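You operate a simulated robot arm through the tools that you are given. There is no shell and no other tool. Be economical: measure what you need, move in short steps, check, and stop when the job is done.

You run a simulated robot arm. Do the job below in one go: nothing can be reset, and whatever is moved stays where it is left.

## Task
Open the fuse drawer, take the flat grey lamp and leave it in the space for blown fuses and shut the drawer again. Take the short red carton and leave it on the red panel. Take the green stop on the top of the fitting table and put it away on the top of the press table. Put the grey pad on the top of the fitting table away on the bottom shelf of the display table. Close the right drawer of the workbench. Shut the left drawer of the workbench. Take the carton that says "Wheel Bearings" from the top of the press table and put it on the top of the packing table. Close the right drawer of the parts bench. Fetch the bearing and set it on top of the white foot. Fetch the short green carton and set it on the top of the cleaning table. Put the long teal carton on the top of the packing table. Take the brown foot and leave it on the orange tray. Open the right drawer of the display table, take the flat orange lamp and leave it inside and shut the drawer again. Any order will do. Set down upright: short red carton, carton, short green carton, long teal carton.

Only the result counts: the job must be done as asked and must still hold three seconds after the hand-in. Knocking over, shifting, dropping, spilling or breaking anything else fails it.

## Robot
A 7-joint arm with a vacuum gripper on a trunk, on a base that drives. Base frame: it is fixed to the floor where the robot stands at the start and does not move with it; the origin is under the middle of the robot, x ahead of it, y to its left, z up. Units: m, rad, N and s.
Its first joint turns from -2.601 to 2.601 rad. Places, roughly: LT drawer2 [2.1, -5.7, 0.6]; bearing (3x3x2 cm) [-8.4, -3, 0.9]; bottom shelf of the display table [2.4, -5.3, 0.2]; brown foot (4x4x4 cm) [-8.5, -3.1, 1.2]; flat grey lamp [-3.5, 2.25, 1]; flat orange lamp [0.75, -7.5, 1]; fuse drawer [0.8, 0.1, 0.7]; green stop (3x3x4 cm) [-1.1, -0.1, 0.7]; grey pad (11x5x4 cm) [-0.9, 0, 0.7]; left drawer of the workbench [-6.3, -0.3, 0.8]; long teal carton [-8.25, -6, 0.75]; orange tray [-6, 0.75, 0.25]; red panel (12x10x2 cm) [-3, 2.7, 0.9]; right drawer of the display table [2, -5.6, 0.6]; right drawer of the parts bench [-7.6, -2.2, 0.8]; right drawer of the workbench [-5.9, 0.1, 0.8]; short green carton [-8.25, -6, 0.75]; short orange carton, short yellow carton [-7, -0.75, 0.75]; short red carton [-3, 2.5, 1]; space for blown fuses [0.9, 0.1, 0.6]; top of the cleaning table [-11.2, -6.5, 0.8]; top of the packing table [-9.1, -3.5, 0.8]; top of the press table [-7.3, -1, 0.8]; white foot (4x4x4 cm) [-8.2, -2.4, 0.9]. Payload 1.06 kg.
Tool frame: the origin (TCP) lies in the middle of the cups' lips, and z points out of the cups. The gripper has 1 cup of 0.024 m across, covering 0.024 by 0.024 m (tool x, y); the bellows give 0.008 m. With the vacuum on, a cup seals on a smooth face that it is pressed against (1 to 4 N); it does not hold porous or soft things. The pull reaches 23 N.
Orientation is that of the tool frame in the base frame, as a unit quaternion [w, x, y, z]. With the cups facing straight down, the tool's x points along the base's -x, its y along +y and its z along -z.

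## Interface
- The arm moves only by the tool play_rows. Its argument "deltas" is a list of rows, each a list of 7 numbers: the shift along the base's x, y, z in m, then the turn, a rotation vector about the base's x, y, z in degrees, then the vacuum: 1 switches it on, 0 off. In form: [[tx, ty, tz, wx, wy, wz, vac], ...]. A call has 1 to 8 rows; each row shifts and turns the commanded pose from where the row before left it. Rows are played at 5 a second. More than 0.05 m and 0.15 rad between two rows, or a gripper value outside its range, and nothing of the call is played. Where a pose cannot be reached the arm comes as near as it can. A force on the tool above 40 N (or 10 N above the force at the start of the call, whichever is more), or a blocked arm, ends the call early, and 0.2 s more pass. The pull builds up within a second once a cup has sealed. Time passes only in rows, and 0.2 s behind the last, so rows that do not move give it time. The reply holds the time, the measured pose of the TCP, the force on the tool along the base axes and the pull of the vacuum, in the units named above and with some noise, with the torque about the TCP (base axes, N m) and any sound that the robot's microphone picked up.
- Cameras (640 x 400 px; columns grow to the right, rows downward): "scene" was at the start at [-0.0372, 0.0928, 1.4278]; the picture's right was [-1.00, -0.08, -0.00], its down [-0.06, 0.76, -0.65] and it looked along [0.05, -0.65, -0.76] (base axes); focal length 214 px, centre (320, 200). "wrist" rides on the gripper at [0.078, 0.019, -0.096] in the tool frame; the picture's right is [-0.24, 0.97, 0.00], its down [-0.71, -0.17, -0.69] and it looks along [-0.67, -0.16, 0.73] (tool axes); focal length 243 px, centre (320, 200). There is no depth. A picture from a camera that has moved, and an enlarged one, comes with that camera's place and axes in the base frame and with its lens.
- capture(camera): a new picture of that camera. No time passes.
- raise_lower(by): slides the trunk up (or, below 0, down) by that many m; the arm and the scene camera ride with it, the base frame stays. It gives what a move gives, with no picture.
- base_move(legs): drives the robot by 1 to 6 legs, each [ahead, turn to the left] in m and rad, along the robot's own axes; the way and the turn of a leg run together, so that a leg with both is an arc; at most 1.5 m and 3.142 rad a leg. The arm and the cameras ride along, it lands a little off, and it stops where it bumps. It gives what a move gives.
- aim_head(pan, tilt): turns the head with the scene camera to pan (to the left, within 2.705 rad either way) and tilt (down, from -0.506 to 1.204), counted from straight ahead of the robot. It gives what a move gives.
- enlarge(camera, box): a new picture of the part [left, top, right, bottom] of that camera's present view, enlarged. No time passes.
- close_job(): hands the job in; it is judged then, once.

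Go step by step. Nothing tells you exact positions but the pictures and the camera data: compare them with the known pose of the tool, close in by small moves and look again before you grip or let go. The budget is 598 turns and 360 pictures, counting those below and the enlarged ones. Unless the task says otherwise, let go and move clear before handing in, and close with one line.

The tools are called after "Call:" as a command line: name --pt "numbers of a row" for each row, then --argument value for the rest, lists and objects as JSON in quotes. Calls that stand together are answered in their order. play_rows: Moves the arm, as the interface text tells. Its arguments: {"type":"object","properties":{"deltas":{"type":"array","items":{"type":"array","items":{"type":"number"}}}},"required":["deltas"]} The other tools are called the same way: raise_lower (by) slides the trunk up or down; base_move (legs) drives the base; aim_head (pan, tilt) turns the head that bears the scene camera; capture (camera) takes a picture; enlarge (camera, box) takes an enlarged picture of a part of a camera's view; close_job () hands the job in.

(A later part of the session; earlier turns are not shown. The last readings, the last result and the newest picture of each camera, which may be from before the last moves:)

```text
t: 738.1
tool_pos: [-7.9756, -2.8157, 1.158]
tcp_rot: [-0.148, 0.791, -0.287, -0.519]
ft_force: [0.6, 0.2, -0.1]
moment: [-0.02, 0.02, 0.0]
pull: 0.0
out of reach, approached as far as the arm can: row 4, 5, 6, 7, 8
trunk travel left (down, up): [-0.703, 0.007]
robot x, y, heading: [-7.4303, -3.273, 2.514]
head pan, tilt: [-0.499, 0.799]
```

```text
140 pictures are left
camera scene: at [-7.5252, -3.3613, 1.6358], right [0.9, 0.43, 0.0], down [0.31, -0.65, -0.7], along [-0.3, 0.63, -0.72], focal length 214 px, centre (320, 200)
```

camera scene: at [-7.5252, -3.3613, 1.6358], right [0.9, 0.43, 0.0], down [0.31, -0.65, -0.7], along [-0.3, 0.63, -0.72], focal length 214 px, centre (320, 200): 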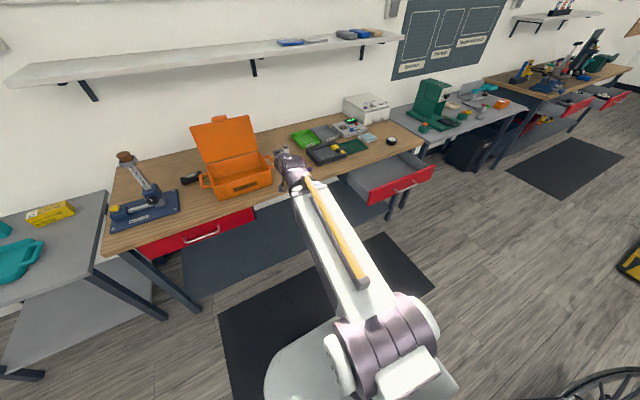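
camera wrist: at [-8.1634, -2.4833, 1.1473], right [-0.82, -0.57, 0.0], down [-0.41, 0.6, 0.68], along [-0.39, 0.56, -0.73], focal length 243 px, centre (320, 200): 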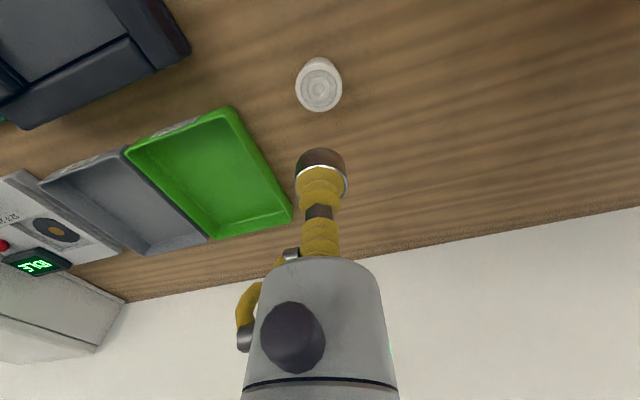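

Call:
play_rows --pt "0.041 0.027 0 0 0 0 0" --pt "0.041 0.027 0 0 0 0 0" --pt "0.041 0.027 0 0 0 0 0" --pt "0.041 0.027 0 0 0 0 0" --pt "0.041 0.027 0 0 0 0 0" --pt "0.041 0.027 0 0 0 0 0" --pt "0.041 0.027 0 0 0 0 0" --pt "0.041 0.027 0 0 0 0 0"

Call:
play_rows --pt "0.041 0.027 0 4.78 6.64 0 0" --pt "0.041 0.027 0 4.78 6.64 0 0" --pt "0.041 0.027 0 4.78 6.64 0 0" --pt "0.04 0.027 0 0 0 0 0"

Call:
capture --camera "scene"

```text
t: 739.9
tool_pos: [-7.6549, -2.5888, 1.1613]
tcp_rot: [-0.147, 0.792, -0.287, -0.519]
ft_force: [-0.2, 0.5, 0.8]
moment: [0.01, 0.02, 0.02]
pull: 0.0
out of reach, approached as far as the arm can: row 1, 2
trunk travel left (down, up): [-0.703, 0.007]
robot x, y, heading: [-7.4286, -3.2689, 2.513]
head pan, tilt: [-0.499, 0.799]
```

```text
t: 740.9
tool_pos: [-7.4934, -2.4817, 1.159]
tcp_rot: [0.192, -0.665, 0.24, 0.68]
ft_force: [-0.1, -0.2, 0.1]
moment: [0.01, -0.02, 0.02]
pull: 0.0
trunk travel left (down, up): [-0.703, 0.007]
robot x, y, heading: [-7.4266, -3.27, 2.511]
head pan, tilt: [-0.499, 0.799]
```

```text
139 pictures are left
camera scene: at [-7.5248, -3.3608, 1.6359], right [0.9, 0.43, 0.0], down [0.31, -0.65, -0.7], along [-0.3, 0.63, -0.72], focal length 214 px, centre (320, 200)
```

scene: 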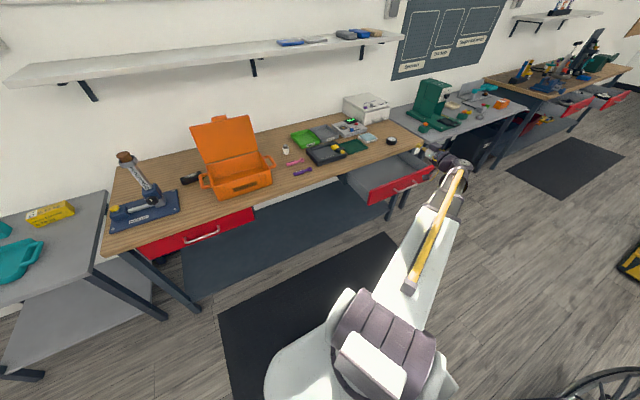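

Call:
raise_lower --by -0.38

Call:
capture --camera "wrist"

Call:
capture --camera "scene"

```text
t: 744.6
tool_pos: [-7.4951, -2.4828, 0.7798]
tcp_rot: [0.192, -0.665, 0.241, 0.68]
ft_force: [0.9, -0.3, 1.5]
moment: [0.05, 0.01, -0.02]
pull: 0.1
trunk travel left (down, up): [-0.323, 0.387]
robot x, y, heading: [-7.4312, -3.2725, 2.511]
head pan, tilt: [-0.499, 0.799]
```

```text
138 pictures are left
camera wrist: at [-7.4322, -2.5595, 0.7014], right [-0.56, -0.77, 0.3], down [0.68, -0.22, 0.7], along [-0.47, 0.6, 0.65], focal length 243 px, centre (320, 200)
```

wrist: 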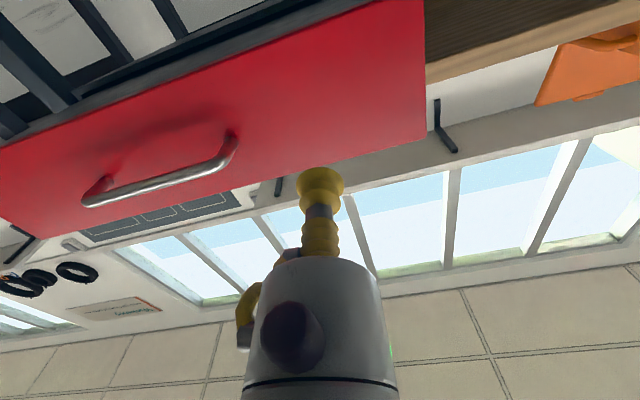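

```text
137 pictures are left
camera scene: at [-7.5251, -3.3612, 1.2558], right [0.9, 0.43, 0.0], down [0.31, -0.65, -0.7], along [-0.3, 0.63, -0.72], focal length 214 px, centre (320, 200)
```

scene: 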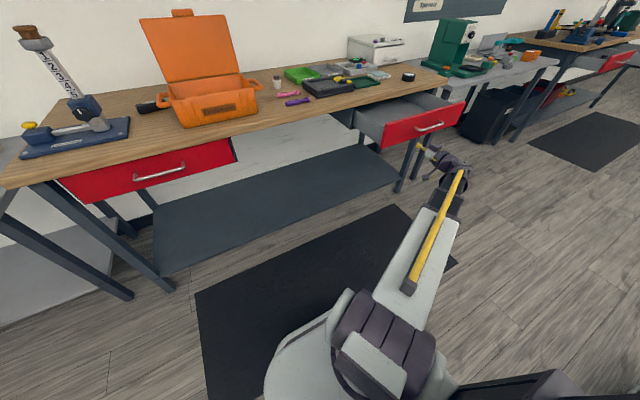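

Call:
base_move --legs '[[0.1, 0], [0.12, 0]]'

Call:
play_rows --pt "-0.0081 0.0058 0 0 0 0 0" --pt "-0.0081 0.0058 0 0 0 0 0" --pt "-0.0081 0.0058 0 0 0 0 0" --pt "-0.0081 0.0058 0 0 0 0 0" --pt "-0.0081 0.0058 0 0 0 0 0" --pt "-0.0081 0.0058 0 0 0 0 0" --pt "-0.0081 0.0058 0 0 0 0 0" --pt "-0.0081 0.0058 0 0 0 0 0"

Call:
capture --camera "scene"

```text
t: 746.6
tool_pos: [-7.6755, -2.3543, 0.7806]
tcp_rot: [0.191, -0.666, 0.24, 0.68]
ft_force: [0.1, -0.3, -0.4]
moment: [-0.01, 0.0, 0.03]
pull: 0.1
trunk travel left (down, up): [-0.323, 0.387]
robot x, y, heading: [-7.6082, -3.1409, 2.516]
head pan, tilt: [-0.499, 0.799]
```

```text
t: 748.4
tool_pos: [-7.739, -2.3081, 0.7797]
tcp_rot: [0.192, -0.666, 0.24, 0.68]
ft_force: [1.6, -0.5, -0.1]
moment: [0.0, 0.01, 0.0]
pull: 0.0
trunk travel left (down, up): [-0.323, 0.387]
robot x, y, heading: [-7.6032, -3.1414, 2.516]
head pan, tilt: [-0.499, 0.799]
```

```text
136 pictures are left
camera scene: at [-7.7027, -3.2322, 1.2558], right [0.9, 0.43, 0.0], down [0.31, -0.65, -0.7], along [-0.3, 0.63, -0.72], focal length 214 px, centre (320, 200)
```

scene: 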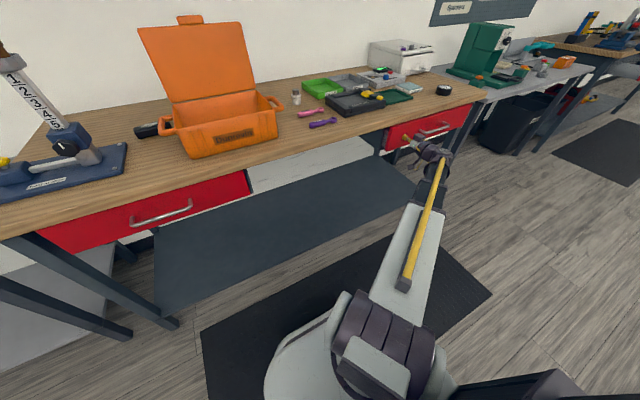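

Call:
play_rows --pt "-0.0065 0.0046 0 0 0 0 0" --pt "-0.0065 0.0046 0 0 0 0 0" --pt "-0.0065 0.0046 0 0 0 0 0" --pt "-0.0065 0.0046 0 0 0 0 0" --pt "-0.0065 0.0046 0 0 0 0 0"

Call:
enlarge --camera "scene" --box '[320, 60, 520, 200]'

```text
t: 749.5
tool_pos: [-7.7614, -2.2927, 0.7798]
tcp_rot: [0.193, -0.666, 0.24, 0.679]
ft_force: [11.7, -10.6, 0.4]
moment: [-0.04, 0.05, -0.07]
pull: 0.1
trunk travel left (down, up): [-0.323, 0.387]
robot x, y, heading: [-7.6017, -3.1407, 2.51]
head pan, tilt: [-0.499, 0.799]
stopped in row 5: the force on the tool passed its limit at 50 N (the readings are from after the stop); the commanded pose is now the measured one
```

```text
2.86 times, centred on (420, 130) of scene
camera zoom: at [-7.7019, -3.2328, 1.2559], right [0.91, 0.43, 0.0], down [0.3, -0.65, -0.7], along [-0.3, 0.63, -0.72], focal length 613 px, centre (34, 400)
```

zoom: 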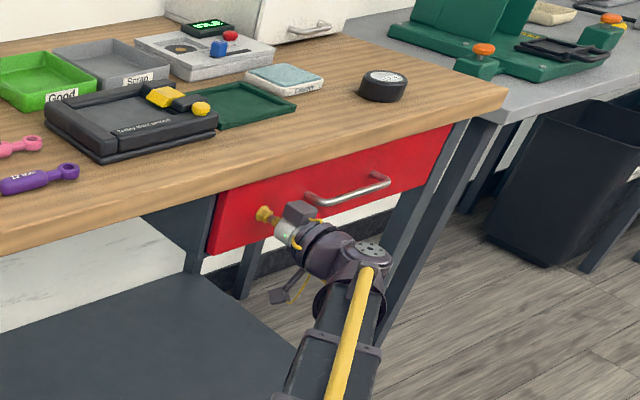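

Call:
base_move --legs '[[-0.2, 0]]'

Call:
raise_lower --by 0.38

Call:
play_rows --pt "0 0 0 -4.78 -6.64 0 0" --pt "0 0 0 -4.78 -6.64 0 0" --pt "0 0 0 -4.78 -6.64 0 0" --pt "0 0 0 -4.78 -6.64 0 0" --pt "0 0 0 -4.78 -6.64 0 0" --pt "0 0 0 -4.78 -6.64 0 0" --pt "0 0 0 -4.78 -6.64 0 0" --pt "0 0 0 -4.78 -6.64 0 0"

Call:
play_rows --pt "0 0 0 -4.78 -6.64 0 0" --pt "0 0 0 -4.78 -6.64 0 0" --pt "0 0 0 -4.78 -6.64 0 0" --pt "0 -0.03 0.03 0 0 0 0" --pt "0 -0.03 0.03 0 0 0 0" --pt "0 -0.03 0.03 0 0 0 0"

```text
t: 751.0
tool_pos: [-7.6043, -2.4086, 0.7784]
tcp_rot: [0.19, -0.667, 0.24, 0.679]
ft_force: [0.8, 0.1, 0.5]
moment: [0.0, 0.02, -0.01]
pull: 0.0
trunk travel left (down, up): [-0.323, 0.387]
robot x, y, heading: [-7.4463, -3.2615, 2.518]
head pan, tilt: [-0.499, 0.799]
```

```text
t: 754.7
tool_pos: [-7.6035, -2.41, 1.1585]
tcp_rot: [0.191, -0.667, 0.239, 0.679]
ft_force: [-0.3, 0.2, -1.0]
moment: [-0.05, -0.01, 0.04]
pull: 0.0
trunk travel left (down, up): [-0.703, 0.007]
robot x, y, heading: [-7.4396, -3.2586, 2.514]
head pan, tilt: [-0.499, 0.799]
```

```text
t: 756.5
tool_pos: [-7.6045, -2.4107, 1.1594]
tcp_rot: [-0.055, 0.92, -0.332, -0.202]
ft_force: [-0.1, -0.4, -0.2]
moment: [0.01, 0.0, 0.03]
pull: 0.1
trunk travel left (down, up): [-0.703, 0.007]
robot x, y, heading: [-7.4392, -3.2606, 2.515]
head pan, tilt: [-0.499, 0.799]
```

```text
t: 757.9
tool_pos: [-7.6035, -2.5019, 1.2499]
tcp_rot: [0.004, 0.94, -0.34, 0.002]
ft_force: [-1.6, -0.7, -0.1]
moment: [0.04, -0.01, 0.0]
pull: 0.0
trunk travel left (down, up): [-0.703, 0.007]
robot x, y, heading: [-7.4435, -3.2616, 2.515]
head pan, tilt: [-0.499, 0.799]
```

Call:
play_rows --pt "-0.029 -0.037 0.006 0 0 0 0" --pt "-0.029 -0.037 0.006 0 0 0 0" --pt "-0.029 -0.037 0.006 0 0 0 0" --pt "-0.029 -0.037 0.006 0 0 0 0" --pt "-0.029 -0.037 0.006 0 0 0 0" --pt "-0.029 -0.037 0.006 0 0 0 0" --pt "-0.029 -0.037 0.006 0 0 0 0" --pt "-0.029 -0.037 0.006 0 0 0 0"

Call:
play_rows --pt "-0.029 -0.037 0 0 0 0 0" --pt "-0.029 -0.037 0 0 0 0 0" --pt "-0.029 -0.037 0 0 0 0 0"

Call:
base_move --legs '[[0, 1.57], [0.46, 0], [0, -1.57]]'

Call:
aim_head --pan 0 --tilt 0.6

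Call:
capture --camera "scene"

Call:
capture --camera "wrist"

```text
t: 759.1
tool_pos: [-7.7412, -2.674, 1.2785]
tcp_rot: [-0.002, 0.942, -0.336, -0.003]
ft_force: [-2.3, 1.8, -3.2]
moment: [0.09, -0.15, -0.15]
pull: 0.1
trunk travel left (down, up): [-0.703, 0.007]
robot x, y, heading: [-7.4449, -3.2591, 2.516]
head pan, tilt: [-0.499, 0.799]
stopped in row 6: the force on the tool passed its limit at 58 N (the readings are from after the stop); the commanded pose is now the measured one
```

```text
t: 759.5
tool_pos: [-7.7589, -2.6936, 1.2781]
tcp_rot: [-0.004, 0.943, -0.333, -0.005]
ft_force: [-2.2, 0.5, -2.2]
moment: [0.03, -0.11, -0.09]
pull: 0.1
trunk travel left (down, up): [-0.703, 0.007]
robot x, y, heading: [-7.4469, -3.2648, 2.516]
head pan, tilt: [-0.499, 0.799]
stopped in row 1: the force on the tool passed its limit at 53 N (the readings are from after the stop); the commanded pose is now the measured one
```

```text
t: 769.8
tool_pos: [-8.0397, -3.0628, 1.2779]
tcp_rot: [-0.006, 0.943, -0.332, -0.005]
ft_force: [-1.7, 3.4, -6.8]
moment: [0.22, 0.11, 0.0]
pull: 0.0
trunk travel left (down, up): [-0.703, 0.007]
robot x, y, heading: [-7.7219, -3.6271, 2.519]
head pan, tilt: [-0.499, 0.799]
```

```text
t: 770.7
tool_pos: [-8.0387, -3.0629, 1.2773]
tcp_rot: [-0.004, 0.943, -0.333, -0.005]
ft_force: [-1.0, 2.4, -5.7]
moment: [0.05, 0.16, 0.13]
pull: 0.0
trunk travel left (down, up): [-0.703, 0.007]
robot x, y, heading: [-7.7253, -3.6259, 2.522]
head pan, tilt: [0.0, 0.6]
```

```text
134 pictures are left
camera scene: at [-7.8545, -3.74, 1.6527], right [0.58, 0.81, 0.0], down [0.46, -0.33, -0.82], along [-0.67, 0.48, -0.57], focal length 214 px, centre (320, 200)
```

scene: 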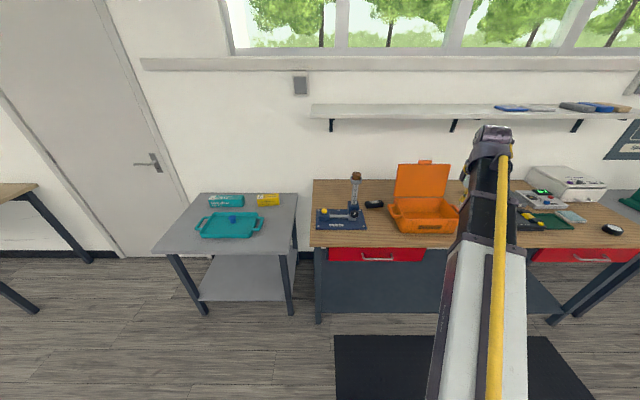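

```text
133 pictures are left
camera wrist: at [-7.991, -3.1286, 1.3705], right [-0.79, -0.61, 0.0], down [-0.44, 0.57, 0.69], along [-0.42, 0.55, -0.72], focal length 243 px, centre (320, 200)
```

wrist: 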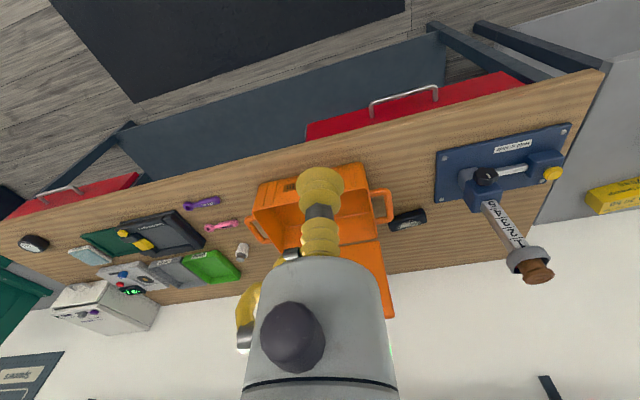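

Call:
base_move --legs '[[0.2, 0]]'

Call:
play_rows --pt "-0.04 0.0 0 0 0 0 0" --pt "-0.04 -0.01 0 0 0 0 0" --pt "-0.04 -0.02 0 0 0 0 0" --pt "-0.04 -0.02 0 0 0 0 0"

Call:
capture --camera "wrist"

```text
t: 772.3
tool_pos: [-8.2026, -2.9464, 1.2776]
tcp_rot: [-0.005, 0.944, -0.331, -0.005]
ft_force: [-2.6, 2.5, -5.1]
moment: [0.15, 0.12, 0.03]
pull: 0.0
trunk travel left (down, up): [-0.703, 0.007]
robot x, y, heading: [-7.8838, -3.5127, 2.519]
head pan, tilt: [0.0, 0.6]
```

```text
t: 773.3
tool_pos: [-8.3636, -2.9977, 1.2777]
tcp_rot: [-0.005, 0.943, -0.332, -0.005]
ft_force: [0.3, 0.3, 0.0]
moment: [0.02, 0.03, 0.02]
pull: 0.1
trunk travel left (down, up): [-0.703, 0.007]
robot x, y, heading: [-7.8851, -3.5091, 2.522]
head pan, tilt: [0.0, 0.6]
```

```text
132 pictures are left
camera wrist: at [-8.3156, -3.0634, 1.3698], right [-0.79, -0.61, 0.0], down [-0.44, 0.57, 0.69], along [-0.42, 0.55, -0.72], focal length 243 px, centre (320, 200)
```

wrist: 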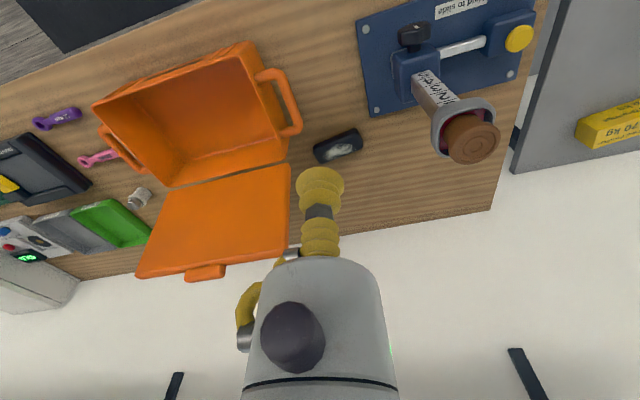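

Call:
play_rows --pt "-0.04 -0.019 0 0 0 0 0" --pt "-0.04 -0.019 0 0 0 0 0" --pt "-0.042 -0.02 0 0 0 0 0"

Call:
capture --camera "wrist"

```text
t: 774.1
tool_pos: [-8.4847, -3.0519, 1.2762]
tcp_rot: [-0.005, 0.943, -0.332, -0.005]
ft_force: [-0.4, 0.1, -0.6]
moment: [0.02, 0.01, 0.01]
pull: 0.1
trunk travel left (down, up): [-0.703, 0.007]
robot x, y, heading: [-7.8828, -3.5119, 2.517]
head pan, tilt: [0.0, 0.6]
```

```text
131 pictures are left
camera wrist: at [-8.4356, -3.1182, 1.3693], right [-0.79, -0.61, 0.0], down [-0.44, 0.57, 0.69], along [-0.42, 0.55, -0.72], focal length 243 px, centre (320, 200)
```

wrist: 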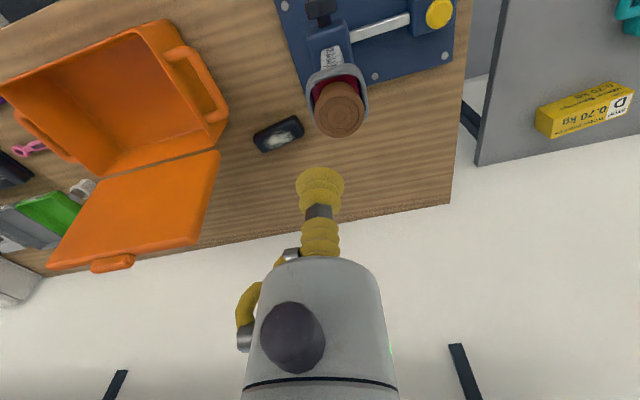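

Call:
play_rows --pt "-0.0135 -0.009 -0.03 0 0 0 0" --pt "0 0 -0.03 0 0 0 0"

Call:
enlarge --camera "wrist" --box '[220, 40, 420, 240]'

```text
t: 774.7
tool_pos: [-8.4976, -3.0642, 1.2176]
tcp_rot: [-0.004, 0.943, -0.332, -0.004]
ft_force: [-0.2, -0.1, -0.6]
moment: [0.01, -0.03, 0.0]
pull: 0.0
trunk travel left (down, up): [-0.703, 0.007]
robot x, y, heading: [-7.8833, -3.5101, 2.515]
head pan, tilt: [0.0, 0.6]
```

```text
2.00 times, centred on (320, 140) of wrist
camera zoom: at [-8.4491, -3.1294, 1.3108], right [-0.79, -0.61, 0.0], down [-0.44, 0.57, 0.69], along [-0.42, 0.55, -0.72], focal length 485 px, centre (320, 320)
```

zoom: 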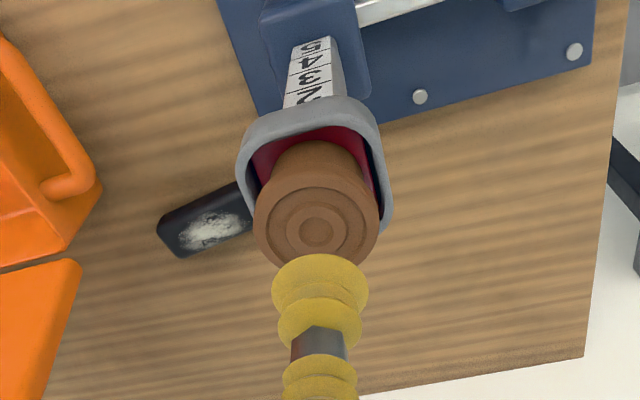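

Call:
play_rows --pt "-0.0035 0.0045 -0.025 0 0 0 0"

Call:
enlarge --camera "wrist" --box '[240, 80, 400, 240]'

```text
t: 775.1
tool_pos: [-8.5014, -3.0587, 1.1923]
tcp_rot: [-0.004, 0.943, -0.333, -0.005]
ft_force: [1.1, 0.0, 0.4]
moment: [0.01, 0.02, -0.03]
pull: 0.0
trunk travel left (down, up): [-0.703, 0.007]
robot x, y, heading: [-7.88, -3.5112, 2.518]
head pan, tilt: [0.0, 0.6]
```

```text
2.50 times, centred on (320, 160) of wrist
camera zoom: at [-8.4525, -3.1237, 1.2857], right [-0.79, -0.61, 0.0], down [-0.44, 0.57, 0.69], along [-0.42, 0.55, -0.72], focal length 606 px, centre (320, 300)
```

zoom: 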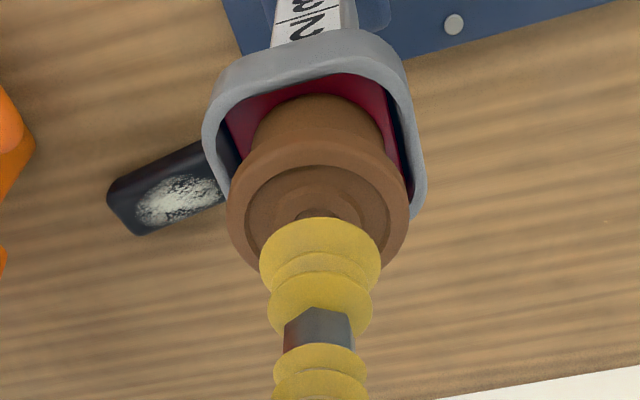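

Call:
play_rows --pt "0 0 -0.012 0 0 0 1" --pt "0 0 -0.005 0 0 0 1" --pt "0 0 -0.005 0 0 0 1"

Call:
enlarge --camera "wrist" --box '[240, 80, 400, 240]'

```text
t: 775.9
tool_pos: [-8.5008, -3.059, 1.1706]
tcp_rot: [-0.004, 0.943, -0.332, -0.005]
ft_force: [0.8, 0.6, -0.4]
moment: [-0.01, -0.04, 0.02]
pull: 22.5
trunk travel left (down, up): [-0.703, 0.007]
robot x, y, heading: [-7.881, -3.5125, 2.513]
head pan, tilt: [0.0, 0.6]
```

```text
2.50 times, centred on (320, 160) of wrist
camera zoom: at [-8.4518, -3.125, 1.2633], right [-0.79, -0.61, 0.0], down [-0.44, 0.57, 0.69], along [-0.42, 0.55, -0.72], focal length 606 px, centre (320, 300)
```

zoom: 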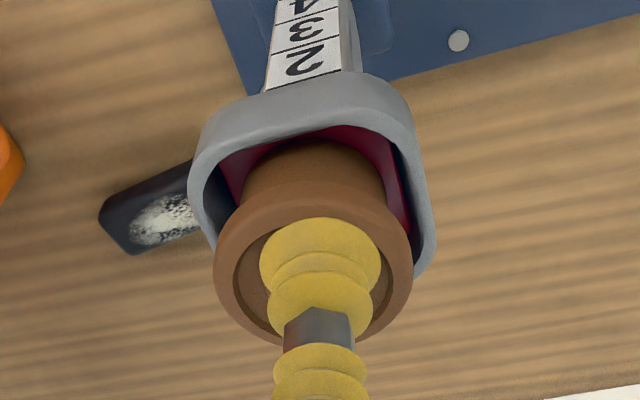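

Call:
play_rows --pt "0 0 0.006 0 0 0 1" --pt "0 0 0.01 0 0 0 1" --pt "0 0 0.02 0 0 0 1" --pt "0 0 0.02 0 0 0 1" --pt "0 0 0.03 0 0 0 1"

Call:
capture --camera "wrist"

```text
t: 777.1
tool_pos: [-8.5013, -3.0582, 1.2572]
tcp_rot: [-0.004, 0.943, -0.332, -0.004]
ft_force: [-0.1, 1.6, -0.9]
moment: [0.0, 0.0, -0.03]
pull: 22.8
trunk travel left (down, up): [-0.703, 0.007]
robot x, y, heading: [-7.8847, -3.5131, 2.515]
head pan, tilt: [0.0, 0.6]
```

```text
127 pictures are left
camera wrist: at [-8.4529, -3.1236, 1.3498], right [-0.79, -0.61, 0.0], down [-0.44, 0.57, 0.69], along [-0.42, 0.55, -0.72], focal length 243 px, centre (320, 200)
```

wrist: 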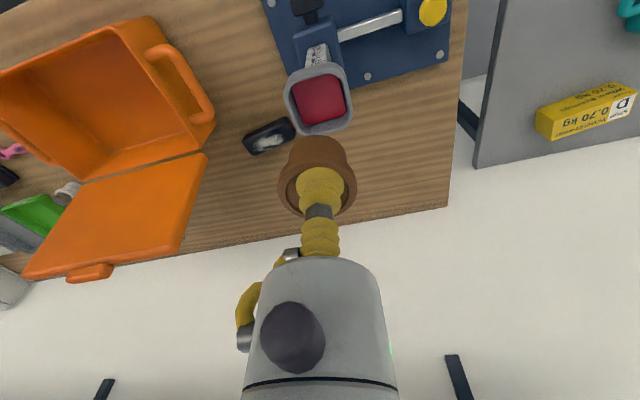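

Call:
base_move --legs '[[-0.2, 0], [0, -1.57], [1.5, 0], [1.0, 0]]'

Call:
aim_head --pan 0 --tilt 0.6

Call:
capture --camera "scene"

```text
t: 794.5
tool_pos: [-5.8728, -0.892, 1.257]
tcp_rot: [0.007, -0.454, 0.891, 0.001]
ft_force: [0.7, -0.5, -0.1]
moment: [-0.03, 0.02, 0.02]
pull: 22.7
trunk travel left (down, up): [-0.703, 0.007]
robot x, y, heading: [-6.2992, -1.5295, 0.995]
head pan, tilt: [0.0, 0.6]
```

```text
t: 795.1
tool_pos: [-5.8742, -0.8906, 1.2562]
tcp_rot: [0.007, -0.454, 0.891, 0.001]
ft_force: [-0.4, 0.6, -0.3]
moment: [0.0, 0.0, 0.02]
pull: 22.4
trunk travel left (down, up): [-0.703, 0.007]
robot x, y, heading: [-6.2993, -1.5304, 0.992]
head pan, tilt: [0.0, 0.6]
```

```text
126 pictures are left
camera scene: at [-6.4136, -1.4021, 1.6527], right [0.84, -0.54, 0.0], down [-0.31, -0.47, -0.83], along [0.45, 0.69, -0.56], focal length 214 px, centre (320, 200)
```

scene: 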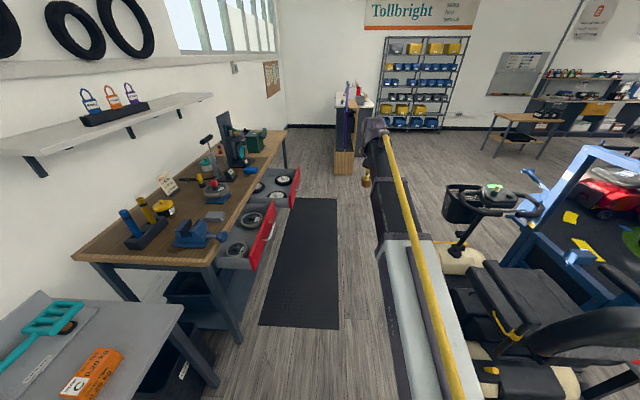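

Call:
base_move --legs '[[0, -0.06], [1.2, 0], [1.0, 0], [0, 1.57]]'

Call:
aim_head --pan 0 --tilt 0.9

Call:
capture --camera "scene"

```text
t: 810.2
tool_pos: [-5.6426, 0.695, 1.257]
tcp_rot: [-0.005, 0.945, -0.328, -0.004]
ft_force: [1.0, 0.0, -0.7]
moment: [0.01, -0.01, 0.01]
pull: 22.4
trunk travel left (down, up): [-0.703, 0.007]
robot x, y, heading: [-5.021, 0.2458, 2.531]
head pan, tilt: [0.0, 0.6]
```

```text
t: 811.0
tool_pos: [-5.6433, 0.6945, 1.2557]
tcp_rot: [-0.005, 0.945, -0.328, -0.005]
ft_force: [0.1, -1.2, -0.4]
moment: [-0.01, 0.01, 0.0]
pull: 22.9
trunk travel left (down, up): [-0.703, 0.007]
robot x, y, heading: [-5.0224, 0.2444, 2.52]
head pan, tilt: [0.0, 0.901]
```

```text
125 pictures are left
camera scene: at [-5.1433, 0.1248, 1.628], right [0.58, 0.82, 0.0], down [0.64, -0.45, -0.62], along [-0.51, 0.36, -0.78], focal length 214 px, centre (320, 200)
```

scene: 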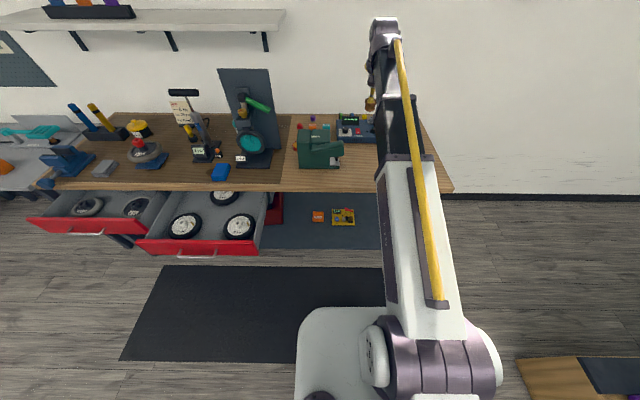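

Call:
enlarge --camera "scene" --box '[240, 170, 400, 270]'

Call:
raise_lower --by -0.4

Call:
capture --camera "scene"

```text
4.00 times, centred on (320, 220) of scene
camera zoom: at [-5.1433, 0.1248, 1.628], right [0.58, 0.82, 0.0], down [0.64, -0.45, -0.62], along [-0.51, 0.36, -0.78], focal length 858 px, centre (320, 120)
```

zoom: 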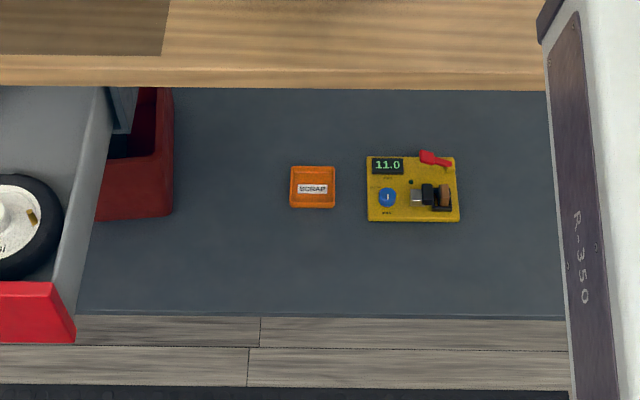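

```text
t: 814.1
tool_pos: [-5.643, 0.6949, 0.9056]
tcp_rot: [-0.007, 0.944, -0.329, -0.009]
ft_force: [3.1, -1.3, 22.7]
moment: [-0.01, 0.01, -0.03]
pull: 23.1
trunk travel left (down, up): [-0.344, 0.366]
robot x, y, heading: [-5.021, 0.2423, 2.528]
head pan, tilt: [0.0, 0.901]
stopped: the force on the tool passed its limit at 62 N (the readings are from after the stop); the commanded pose is now the measured one
```

```text
123 pictures are left
camera scene: at [-5.1414, 0.1235, 1.2692], right [0.58, 0.82, 0.0], down [0.64, -0.45, -0.62], along [-0.51, 0.36, -0.78], focal length 214 px, centre (320, 200)
```

scene: 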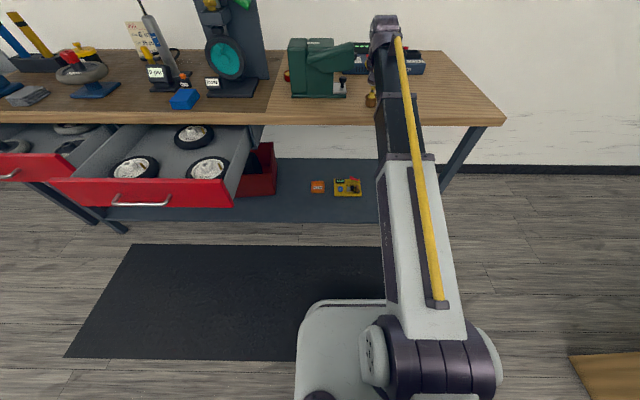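

Call:
raise_lower --by 0.1

Call:
enlarge --camera "scene" --box '[270, 30, 470, 155]'

Call:
capture --camera "wrist"

```text
t: 815.4
tool_pos: [-5.6442, 0.6962, 1.0016]
tcp_rot: [-0.006, 0.944, -0.329, -0.007]
ft_force: [-0.7, -0.1, -0.7]
moment: [0.01, 0.01, 0.02]
pull: 22.4
trunk travel left (down, up): [-0.444, 0.266]
robot x, y, heading: [-5.0206, 0.2444, 2.525]
head pan, tilt: [0.0, 0.901]
```

```text
3.20 times, centred on (370, 92) of scene
camera zoom: at [-5.1434, 0.1248, 1.3692], right [0.58, 0.82, 0.0], down [0.64, -0.45, -0.62], along [-0.51, 0.36, -0.78], focal length 686 px, centre (160, 544)
```

zoom: 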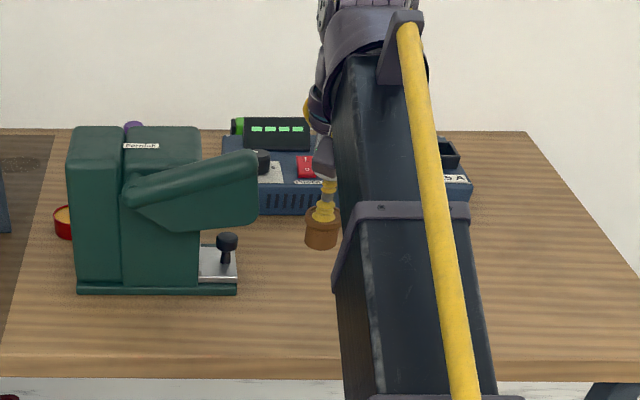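

```text
121 pictures are left
camera wrist: at [-5.5948, 0.6301, 1.0944], right [-0.79, -0.62, 0.0], down [-0.44, 0.56, 0.7], along [-0.43, 0.55, -0.72], focal length 243 px, centre (320, 200)
```

wrist: 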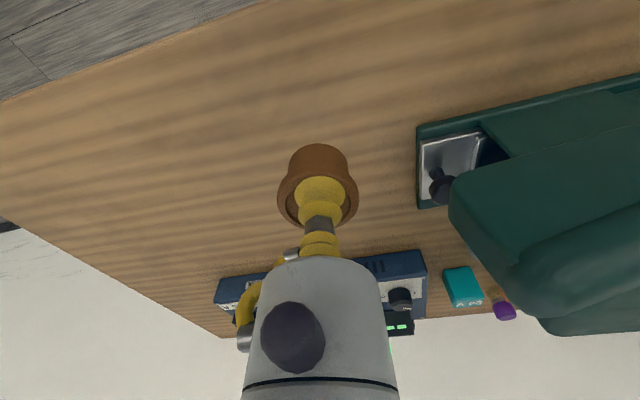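

Call:
base_move --legs '[[-0.32, 0]]'

Call:
raise_lower --by -0.4

Call:
play_rows --pt "0 0 -0.045 0 0 0 1" --pt "0 0 -0.045 0 0 0 1" --pt "0 0 -0.045 0 0 0 1" --pt "0 0 -0.045 0 0 0 1" --pt "0 0 -0.045 0 0 0 1"

Call:
capture --camera "scene"

Call:
capture --camera "wrist"

```text
t: 817.5
tool_pos: [-5.3836, 0.5077, 1.0019]
tcp_rot: [-0.006, 0.945, -0.327, -0.007]
ft_force: [-0.1, 0.5, 0.5]
moment: [-0.03, 0.0, -0.01]
pull: 23.3
trunk travel left (down, up): [-0.444, 0.266]
robot x, y, heading: [-4.7607, 0.0607, 2.527]
head pan, tilt: [0.0, 0.901]
```

```text
t: 821.4
tool_pos: [-5.3846, 0.5076, 0.6015]
tcp_rot: [-0.005, 0.945, -0.327, -0.008]
ft_force: [0.4, -0.2, -0.5]
moment: [-0.02, -0.01, -0.02]
pull: 22.3
trunk travel left (down, up): [-0.044, 0.666]
robot x, y, heading: [-4.7593, 0.0614, 2.529]
head pan, tilt: [0.0, 0.901]
```

```text
t: 822.6
tool_pos: [-5.3811, 0.5056, 0.3755]
tcp_rot: [-0.006, 0.945, -0.326, -0.007]
ft_force: [0.1, 0.1, -0.6]
moment: [0.01, 0.01, 0.0]
pull: 23.3
trunk travel left (down, up): [-0.044, 0.666]
robot x, y, heading: [-4.7605, 0.0593, 2.529]
head pan, tilt: [0.0, 0.901]
```

```text
120 pictures are left
camera scene: at [-4.8797, -0.0614, 0.9693], right [0.57, 0.82, 0.0], down [0.64, -0.45, -0.62], along [-0.51, 0.36, -0.78], focal length 214 px, centre (320, 200)
```

scene: 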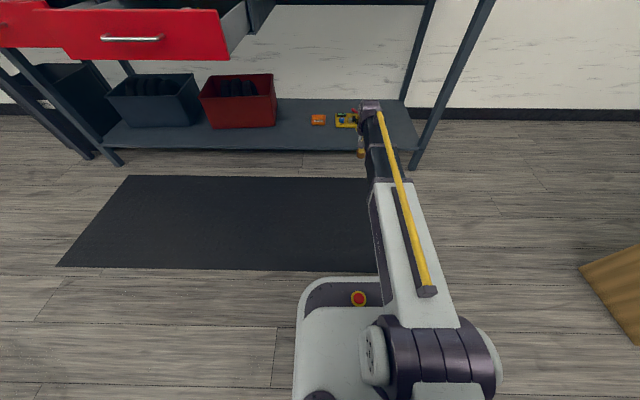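

```text
119 pictures are left
camera wrist: at [-5.3317, 0.4407, 0.4681], right [-0.78, -0.62, 0.0], down [-0.44, 0.56, 0.7], along [-0.43, 0.55, -0.72], focal length 243 px, centre (320, 200)
```

wrist: 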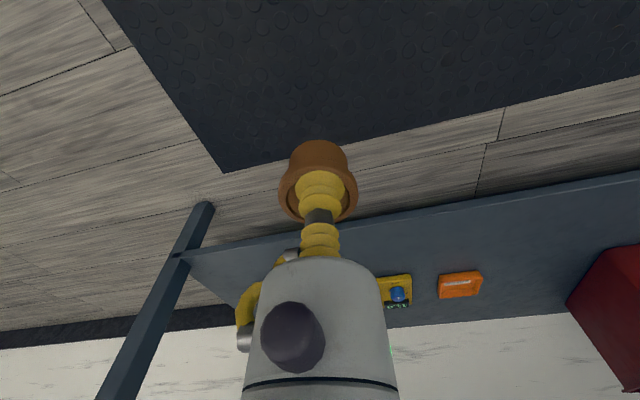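

Call:
play_rows --pt "-0.028 -0.039 0 0 0 0 1" --pt "-0.028 -0.039 0 0 0 0 1" --pt "-0.028 -0.039 0 0 0 0 1" --pt "-0.028 -0.039 0 0 0 0 1"

Call:
base_move --legs '[[0.3, 0]]'

Call:
capture --camera "scene"

Call:
capture --camera "wrist"

```text
t: 823.6
tool_pos: [-5.4975, 0.3517, 0.3765]
tcp_rot: [-0.006, 0.945, -0.326, -0.008]
ft_force: [-0.3, 0.1, -1.0]
moment: [0.03, -0.02, 0.02]
pull: 23.0
trunk travel left (down, up): [-0.044, 0.666]
robot x, y, heading: [-4.7566, 0.0616, 2.528]
head pan, tilt: [0.0, 0.901]
```

```text
t: 825.6
tool_pos: [-5.7388, 0.5232, 0.3759]
tcp_rot: [-0.005, 0.945, -0.326, -0.008]
ft_force: [1.0, 0.2, -0.1]
moment: [-0.01, 0.04, -0.01]
pull: 22.8
trunk travel left (down, up): [-0.044, 0.666]
robot x, y, heading: [-5.0014, 0.2312, 2.527]
head pan, tilt: [0.0, 0.901]
```

```text
118 pictures are left
camera scene: at [-5.1229, 0.1093, 0.9692], right [0.57, 0.82, 0.0], down [0.64, -0.45, -0.62], along [-0.51, 0.36, -0.78], focal length 214 px, centre (320, 200)
```

scene: 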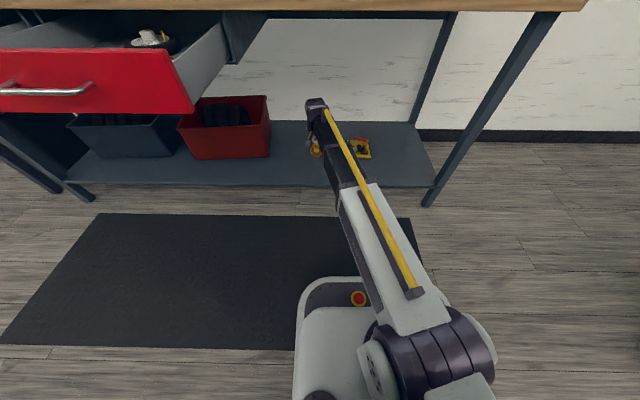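

```text
117 pictures are left
camera wrist: at [-5.6902, 0.457, 0.4693], right [-0.78, -0.62, 0.0], down [-0.44, 0.56, 0.7], along [-0.43, 0.55, -0.72], focal length 243 px, centre (320, 200)
```

wrist: 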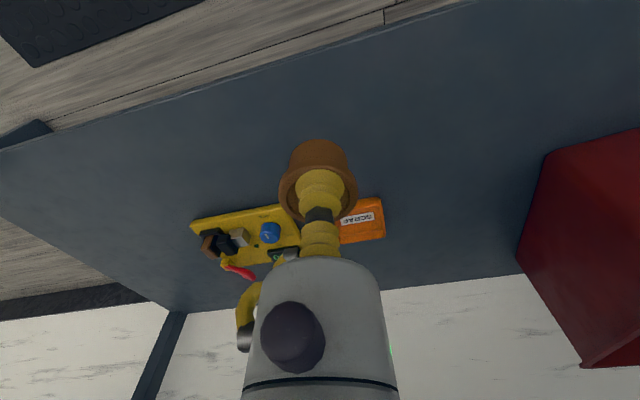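

Call:
base_move --legs '[[0.2, 0]]'

Call:
capture --camera "wrist"

Call:
capture --camera "scene"

```text
t: 827.2
tool_pos: [-5.9072, 0.6325, 0.3756]
tcp_rot: [-0.005, 0.946, -0.324, -0.008]
ft_force: [0.2, -0.3, -0.6]
moment: [0.01, 0.0, 0.02]
pull: 23.0
trunk travel left (down, up): [-0.044, 0.666]
robot x, y, heading: [-5.1668, 0.3463, 2.532]
head pan, tilt: [0.0, 0.901]
```

```text
116 pictures are left
camera wrist: at [-5.8558, 0.5686, 0.4693], right [-0.78, -0.62, 0.0], down [-0.45, 0.56, 0.7], along [-0.44, 0.55, -0.72], focal length 243 px, centre (320, 200)
```

wrist: 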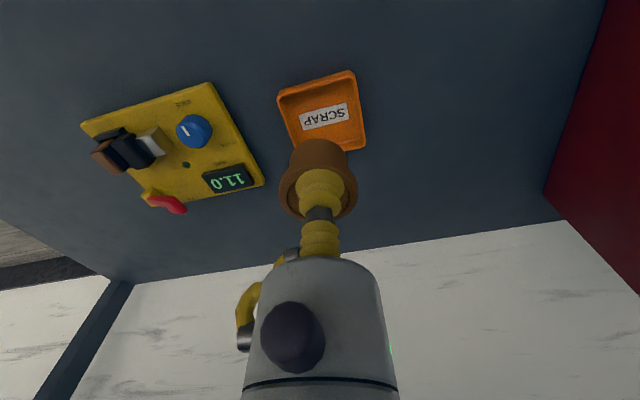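

```text
115 pictures are left
camera scene: at [-5.2869, 0.2237, 0.9692], right [0.57, 0.82, 0.0], down [0.64, -0.45, -0.62], along [-0.51, 0.35, -0.78], focal length 214 px, centre (320, 200)
```

scene: 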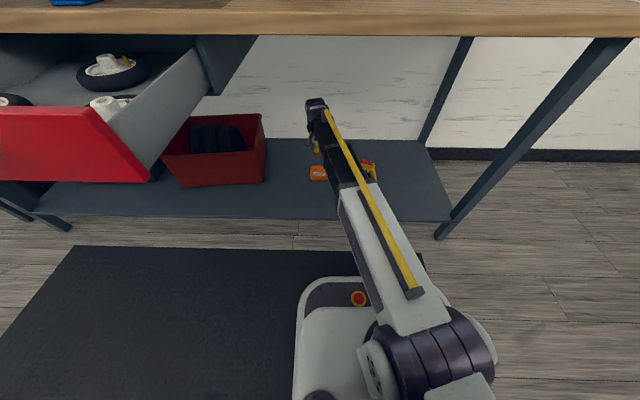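

Call:
play_rows --pt "-0.026 0.029 0 0 0 0 1" --pt "0 0 -0.04 0 0 0 1" --pt "0 0 -0.03 0 0 0 1"

Call:
capture --camera "wrist"

```text
t: 828.0
tool_pos: [-5.9338, 0.6626, 0.3058]
tcp_rot: [-0.006, 0.946, -0.324, -0.008]
ft_force: [-1.2, -0.5, -0.5]
moment: [0.03, 0.03, -0.01]
pull: 23.5
trunk travel left (down, up): [-0.044, 0.666]
robot x, y, heading: [-5.1629, 0.3439, 2.531]
head pan, tilt: [0.0, 0.901]
```

```text
114 pictures are left
camera wrist: at [-5.8829, 0.5976, 0.3983], right [-0.78, -0.62, 0.0], down [-0.45, 0.56, 0.7], along [-0.44, 0.55, -0.72], focal length 243 px, centre (320, 200)
```

wrist: 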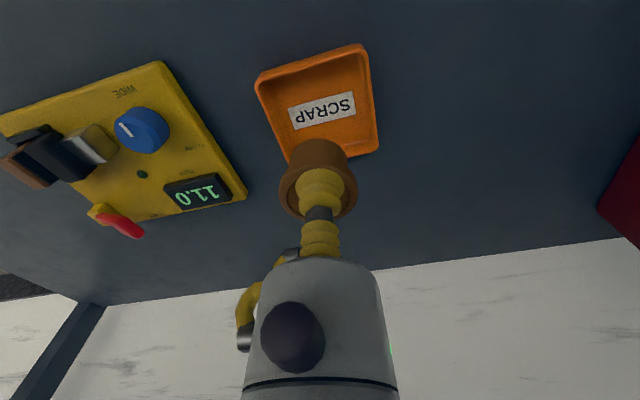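

Call:
play_rows --pt "0 0 -0.025 0 0 0 1" --pt "0 0 -0.012 0 0 0 1"

Call:
capture --camera "wrist"

```text
t: 828.6
tool_pos: [-5.9314, 0.6623, 0.2682]
tcp_rot: [-0.005, 0.946, -0.324, -0.009]
ft_force: [0.5, 0.0, -0.4]
moment: [0.01, 0.03, -0.01]
pull: 22.6
trunk travel left (down, up): [-0.044, 0.666]
robot x, y, heading: [-5.1665, 0.3498, 2.532]
head pan, tilt: [0.0, 0.901]
```

```text
113 pictures are left
camera wrist: at [-5.8822, 0.5984, 0.3608], right [-0.78, -0.62, 0.0], down [-0.45, 0.56, 0.7], along [-0.44, 0.55, -0.72], focal length 243 px, centre (320, 200)
```

wrist: 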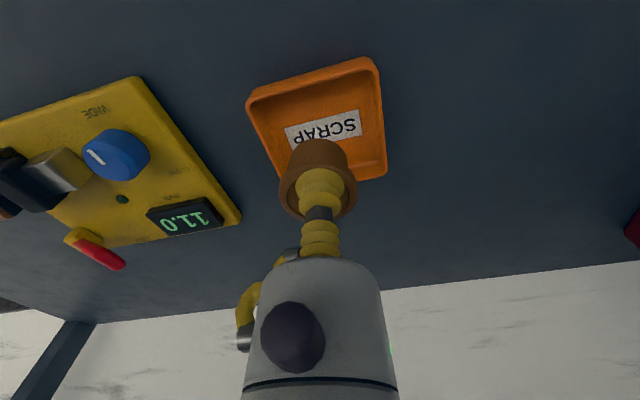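

Call:
play_rows --pt "0 0 -0.008 0 0 0 1" --pt "0 0 -0.007 0 0 0 1"

Call:
capture --camera "wrist"

```text
t: 829.2
tool_pos: [-5.9326, 0.6625, 0.2529]
tcp_rot: [-0.006, 0.946, -0.324, -0.007]
ft_force: [0.3, 0.0, -0.9]
moment: [0.01, 0.02, 0.01]
pull: 23.1
trunk travel left (down, up): [-0.044, 0.666]
robot x, y, heading: [-5.1643, 0.3483, 2.537]
head pan, tilt: [0.0, 0.901]
```

```text
112 pictures are left
camera wrist: at [-5.882, 0.5977, 0.3462], right [-0.78, -0.62, 0.0], down [-0.45, 0.56, 0.7], along [-0.44, 0.55, -0.72], focal length 243 px, centre (320, 200)
```

wrist: 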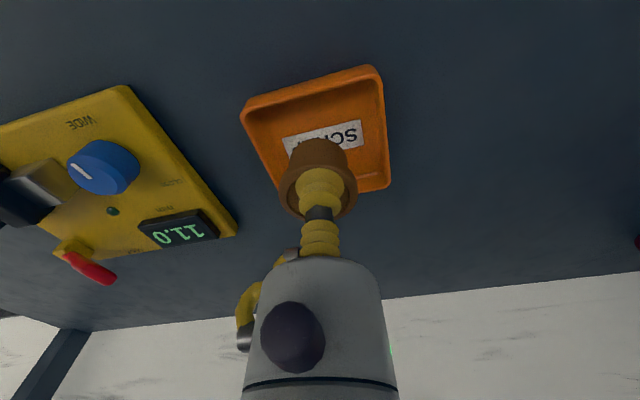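

Call:
play_rows --pt "0 0 -0.006 0 0 0 1" --pt "0 0 -0.006 0 0 0 1"

Call:
capture --camera "wrist"

```text
t: 829.8
tool_pos: [-5.9329, 0.6633, 0.2414]
tcp_rot: [-0.007, 0.946, -0.323, -0.008]
ft_force: [0.2, 1.1, -0.7]
moment: [0.0, 0.0, -0.03]
pull: 23.0
trunk travel left (down, up): [-0.044, 0.666]
robot x, y, heading: [-5.1661, 0.3442, 2.532]
head pan, tilt: [0.0, 0.901]
```

```text
111 pictures are left
camera wrist: at [-5.8817, 0.5981, 0.3344], right [-0.78, -0.62, 0.0], down [-0.45, 0.56, 0.7], along [-0.44, 0.55, -0.72], focal length 243 px, centre (320, 200)
```

wrist: 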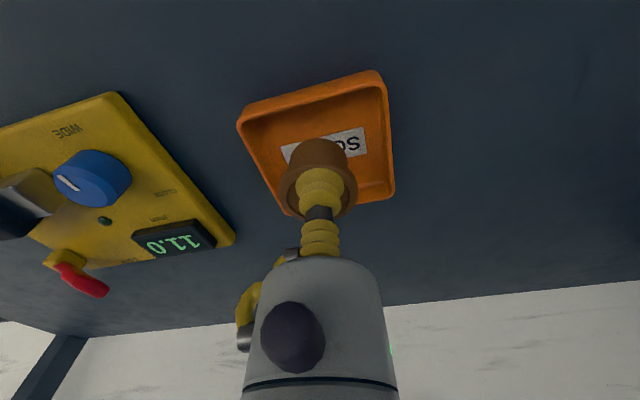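

Call:
play_rows --pt "0 0 -0.006 0 0 0 1" --pt "0 0 -0.006 0 0 0 1"

Call:
capture --camera "wrist"

```text
t: 830.4
tool_pos: [-5.932, 0.6635, 0.2315]
tcp_rot: [-0.006, 0.946, -0.324, -0.008]
ft_force: [-0.1, 0.5, -0.4]
moment: [0.02, -0.03, -0.02]
pull: 22.5
trunk travel left (down, up): [-0.044, 0.666]
robot x, y, heading: [-5.167, 0.3462, 2.535]
head pan, tilt: [0.0, 0.901]
```

```text
110 pictures are left
camera wrist: at [-5.882, 0.5979, 0.3233], right [-0.78, -0.62, 0.0], down [-0.45, 0.56, 0.7], along [-0.44, 0.55, -0.72], focal length 243 px, centre (320, 200)
```

wrist: 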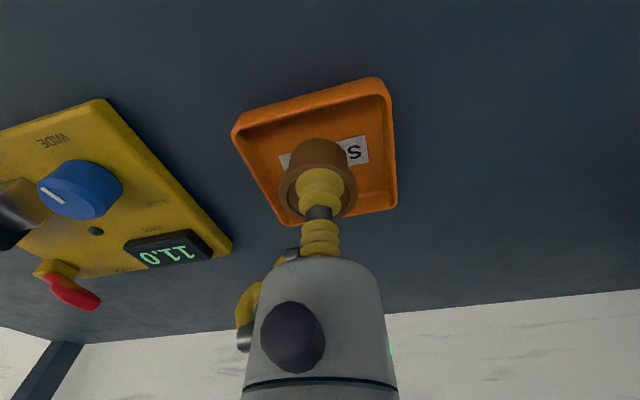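

Call:
play_rows --pt "0 0 -0.006 0 0 0 1" --pt "0 0 -0.006 0 0 0 1"

Call:
capture --camera "wrist"

```text
t: 831.0
tool_pos: [-5.9313, 0.6628, 0.2176]
tcp_rot: [-0.005, 0.946, -0.325, -0.009]
ft_force: [0.1, -0.2, 0.9]
moment: [-0.01, 0.01, -0.01]
pull: 23.1
trunk travel left (down, up): [-0.044, 0.666]
robot x, y, heading: [-5.1619, 0.3497, 2.536]
head pan, tilt: [0.0, 0.901]
```

```text
109 pictures are left
camera wrist: at [-5.8813, 0.598, 0.3112], right [-0.78, -0.62, 0.0], down [-0.45, 0.56, 0.7], along [-0.44, 0.55, -0.72], focal length 243 px, centre (320, 200)
```

wrist: 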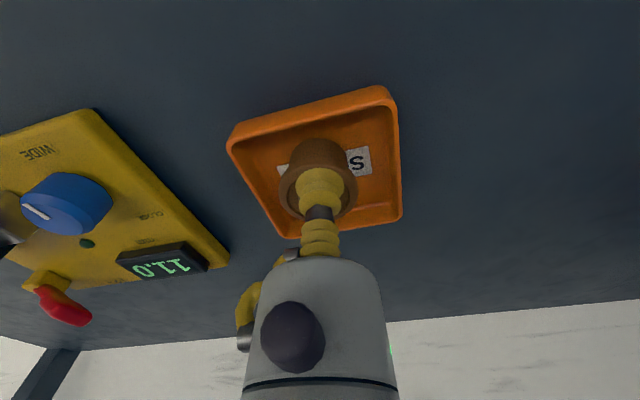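

Call:
play_rows --pt "-0.004 0.005 0 0 0 0 1" --pt "0 0 -0.005 0 0 0 1"

```text
t: 831.6
tool_pos: [-5.9352, 0.6682, 0.2161]
tcp_rot: [-0.005, 0.946, -0.324, -0.009]
ft_force: [0.3, -1.7, 17.1]
moment: [0.01, 0.01, 0.01]
pull: 23.1
trunk travel left (down, up): [-0.044, 0.666]
robot x, y, heading: [-5.1663, 0.3474, 2.532]
head pan, tilt: [0.0, 0.901]
```

Contact with the tray; release and lift away.

Call:
play_rows --pt "0 0 0.001 0 0 0 0" --pt "0 0 0 0 0 0 0" --pt "0 0 0 0 0 0 0" --pt "0 0 0.01 0 0 0 0" --pt "0 0 0.03 0 0 0 0" --pt "0 0 0.04 0 0 0 0" --pt "0 0 0.04 0 0 0 0"

Call:
capture --camera "wrist"

```text
t: 833.2
tool_pos: [-5.9359, 0.668, 0.3354]
tcp_rot: [-0.006, 0.946, -0.324, -0.009]
ft_force: [0.6, 0.1, 0.7]
moment: [0.0, -0.01, 0.0]
pull: 0.2
trunk travel left (down, up): [-0.044, 0.666]
robot x, y, heading: [-5.1612, 0.349, 2.535]
head pan, tilt: [0.0, 0.901]
```

```text
108 pictures are left
camera wrist: at [-5.8867, 0.6022, 0.4271], right [-0.78, -0.62, 0.0], down [-0.45, 0.56, 0.7], along [-0.44, 0.55, -0.72], focal length 243 px, centre (320, 200)
```

wrist: 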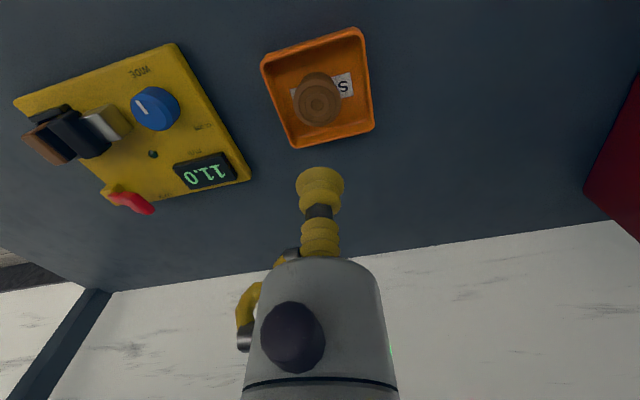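

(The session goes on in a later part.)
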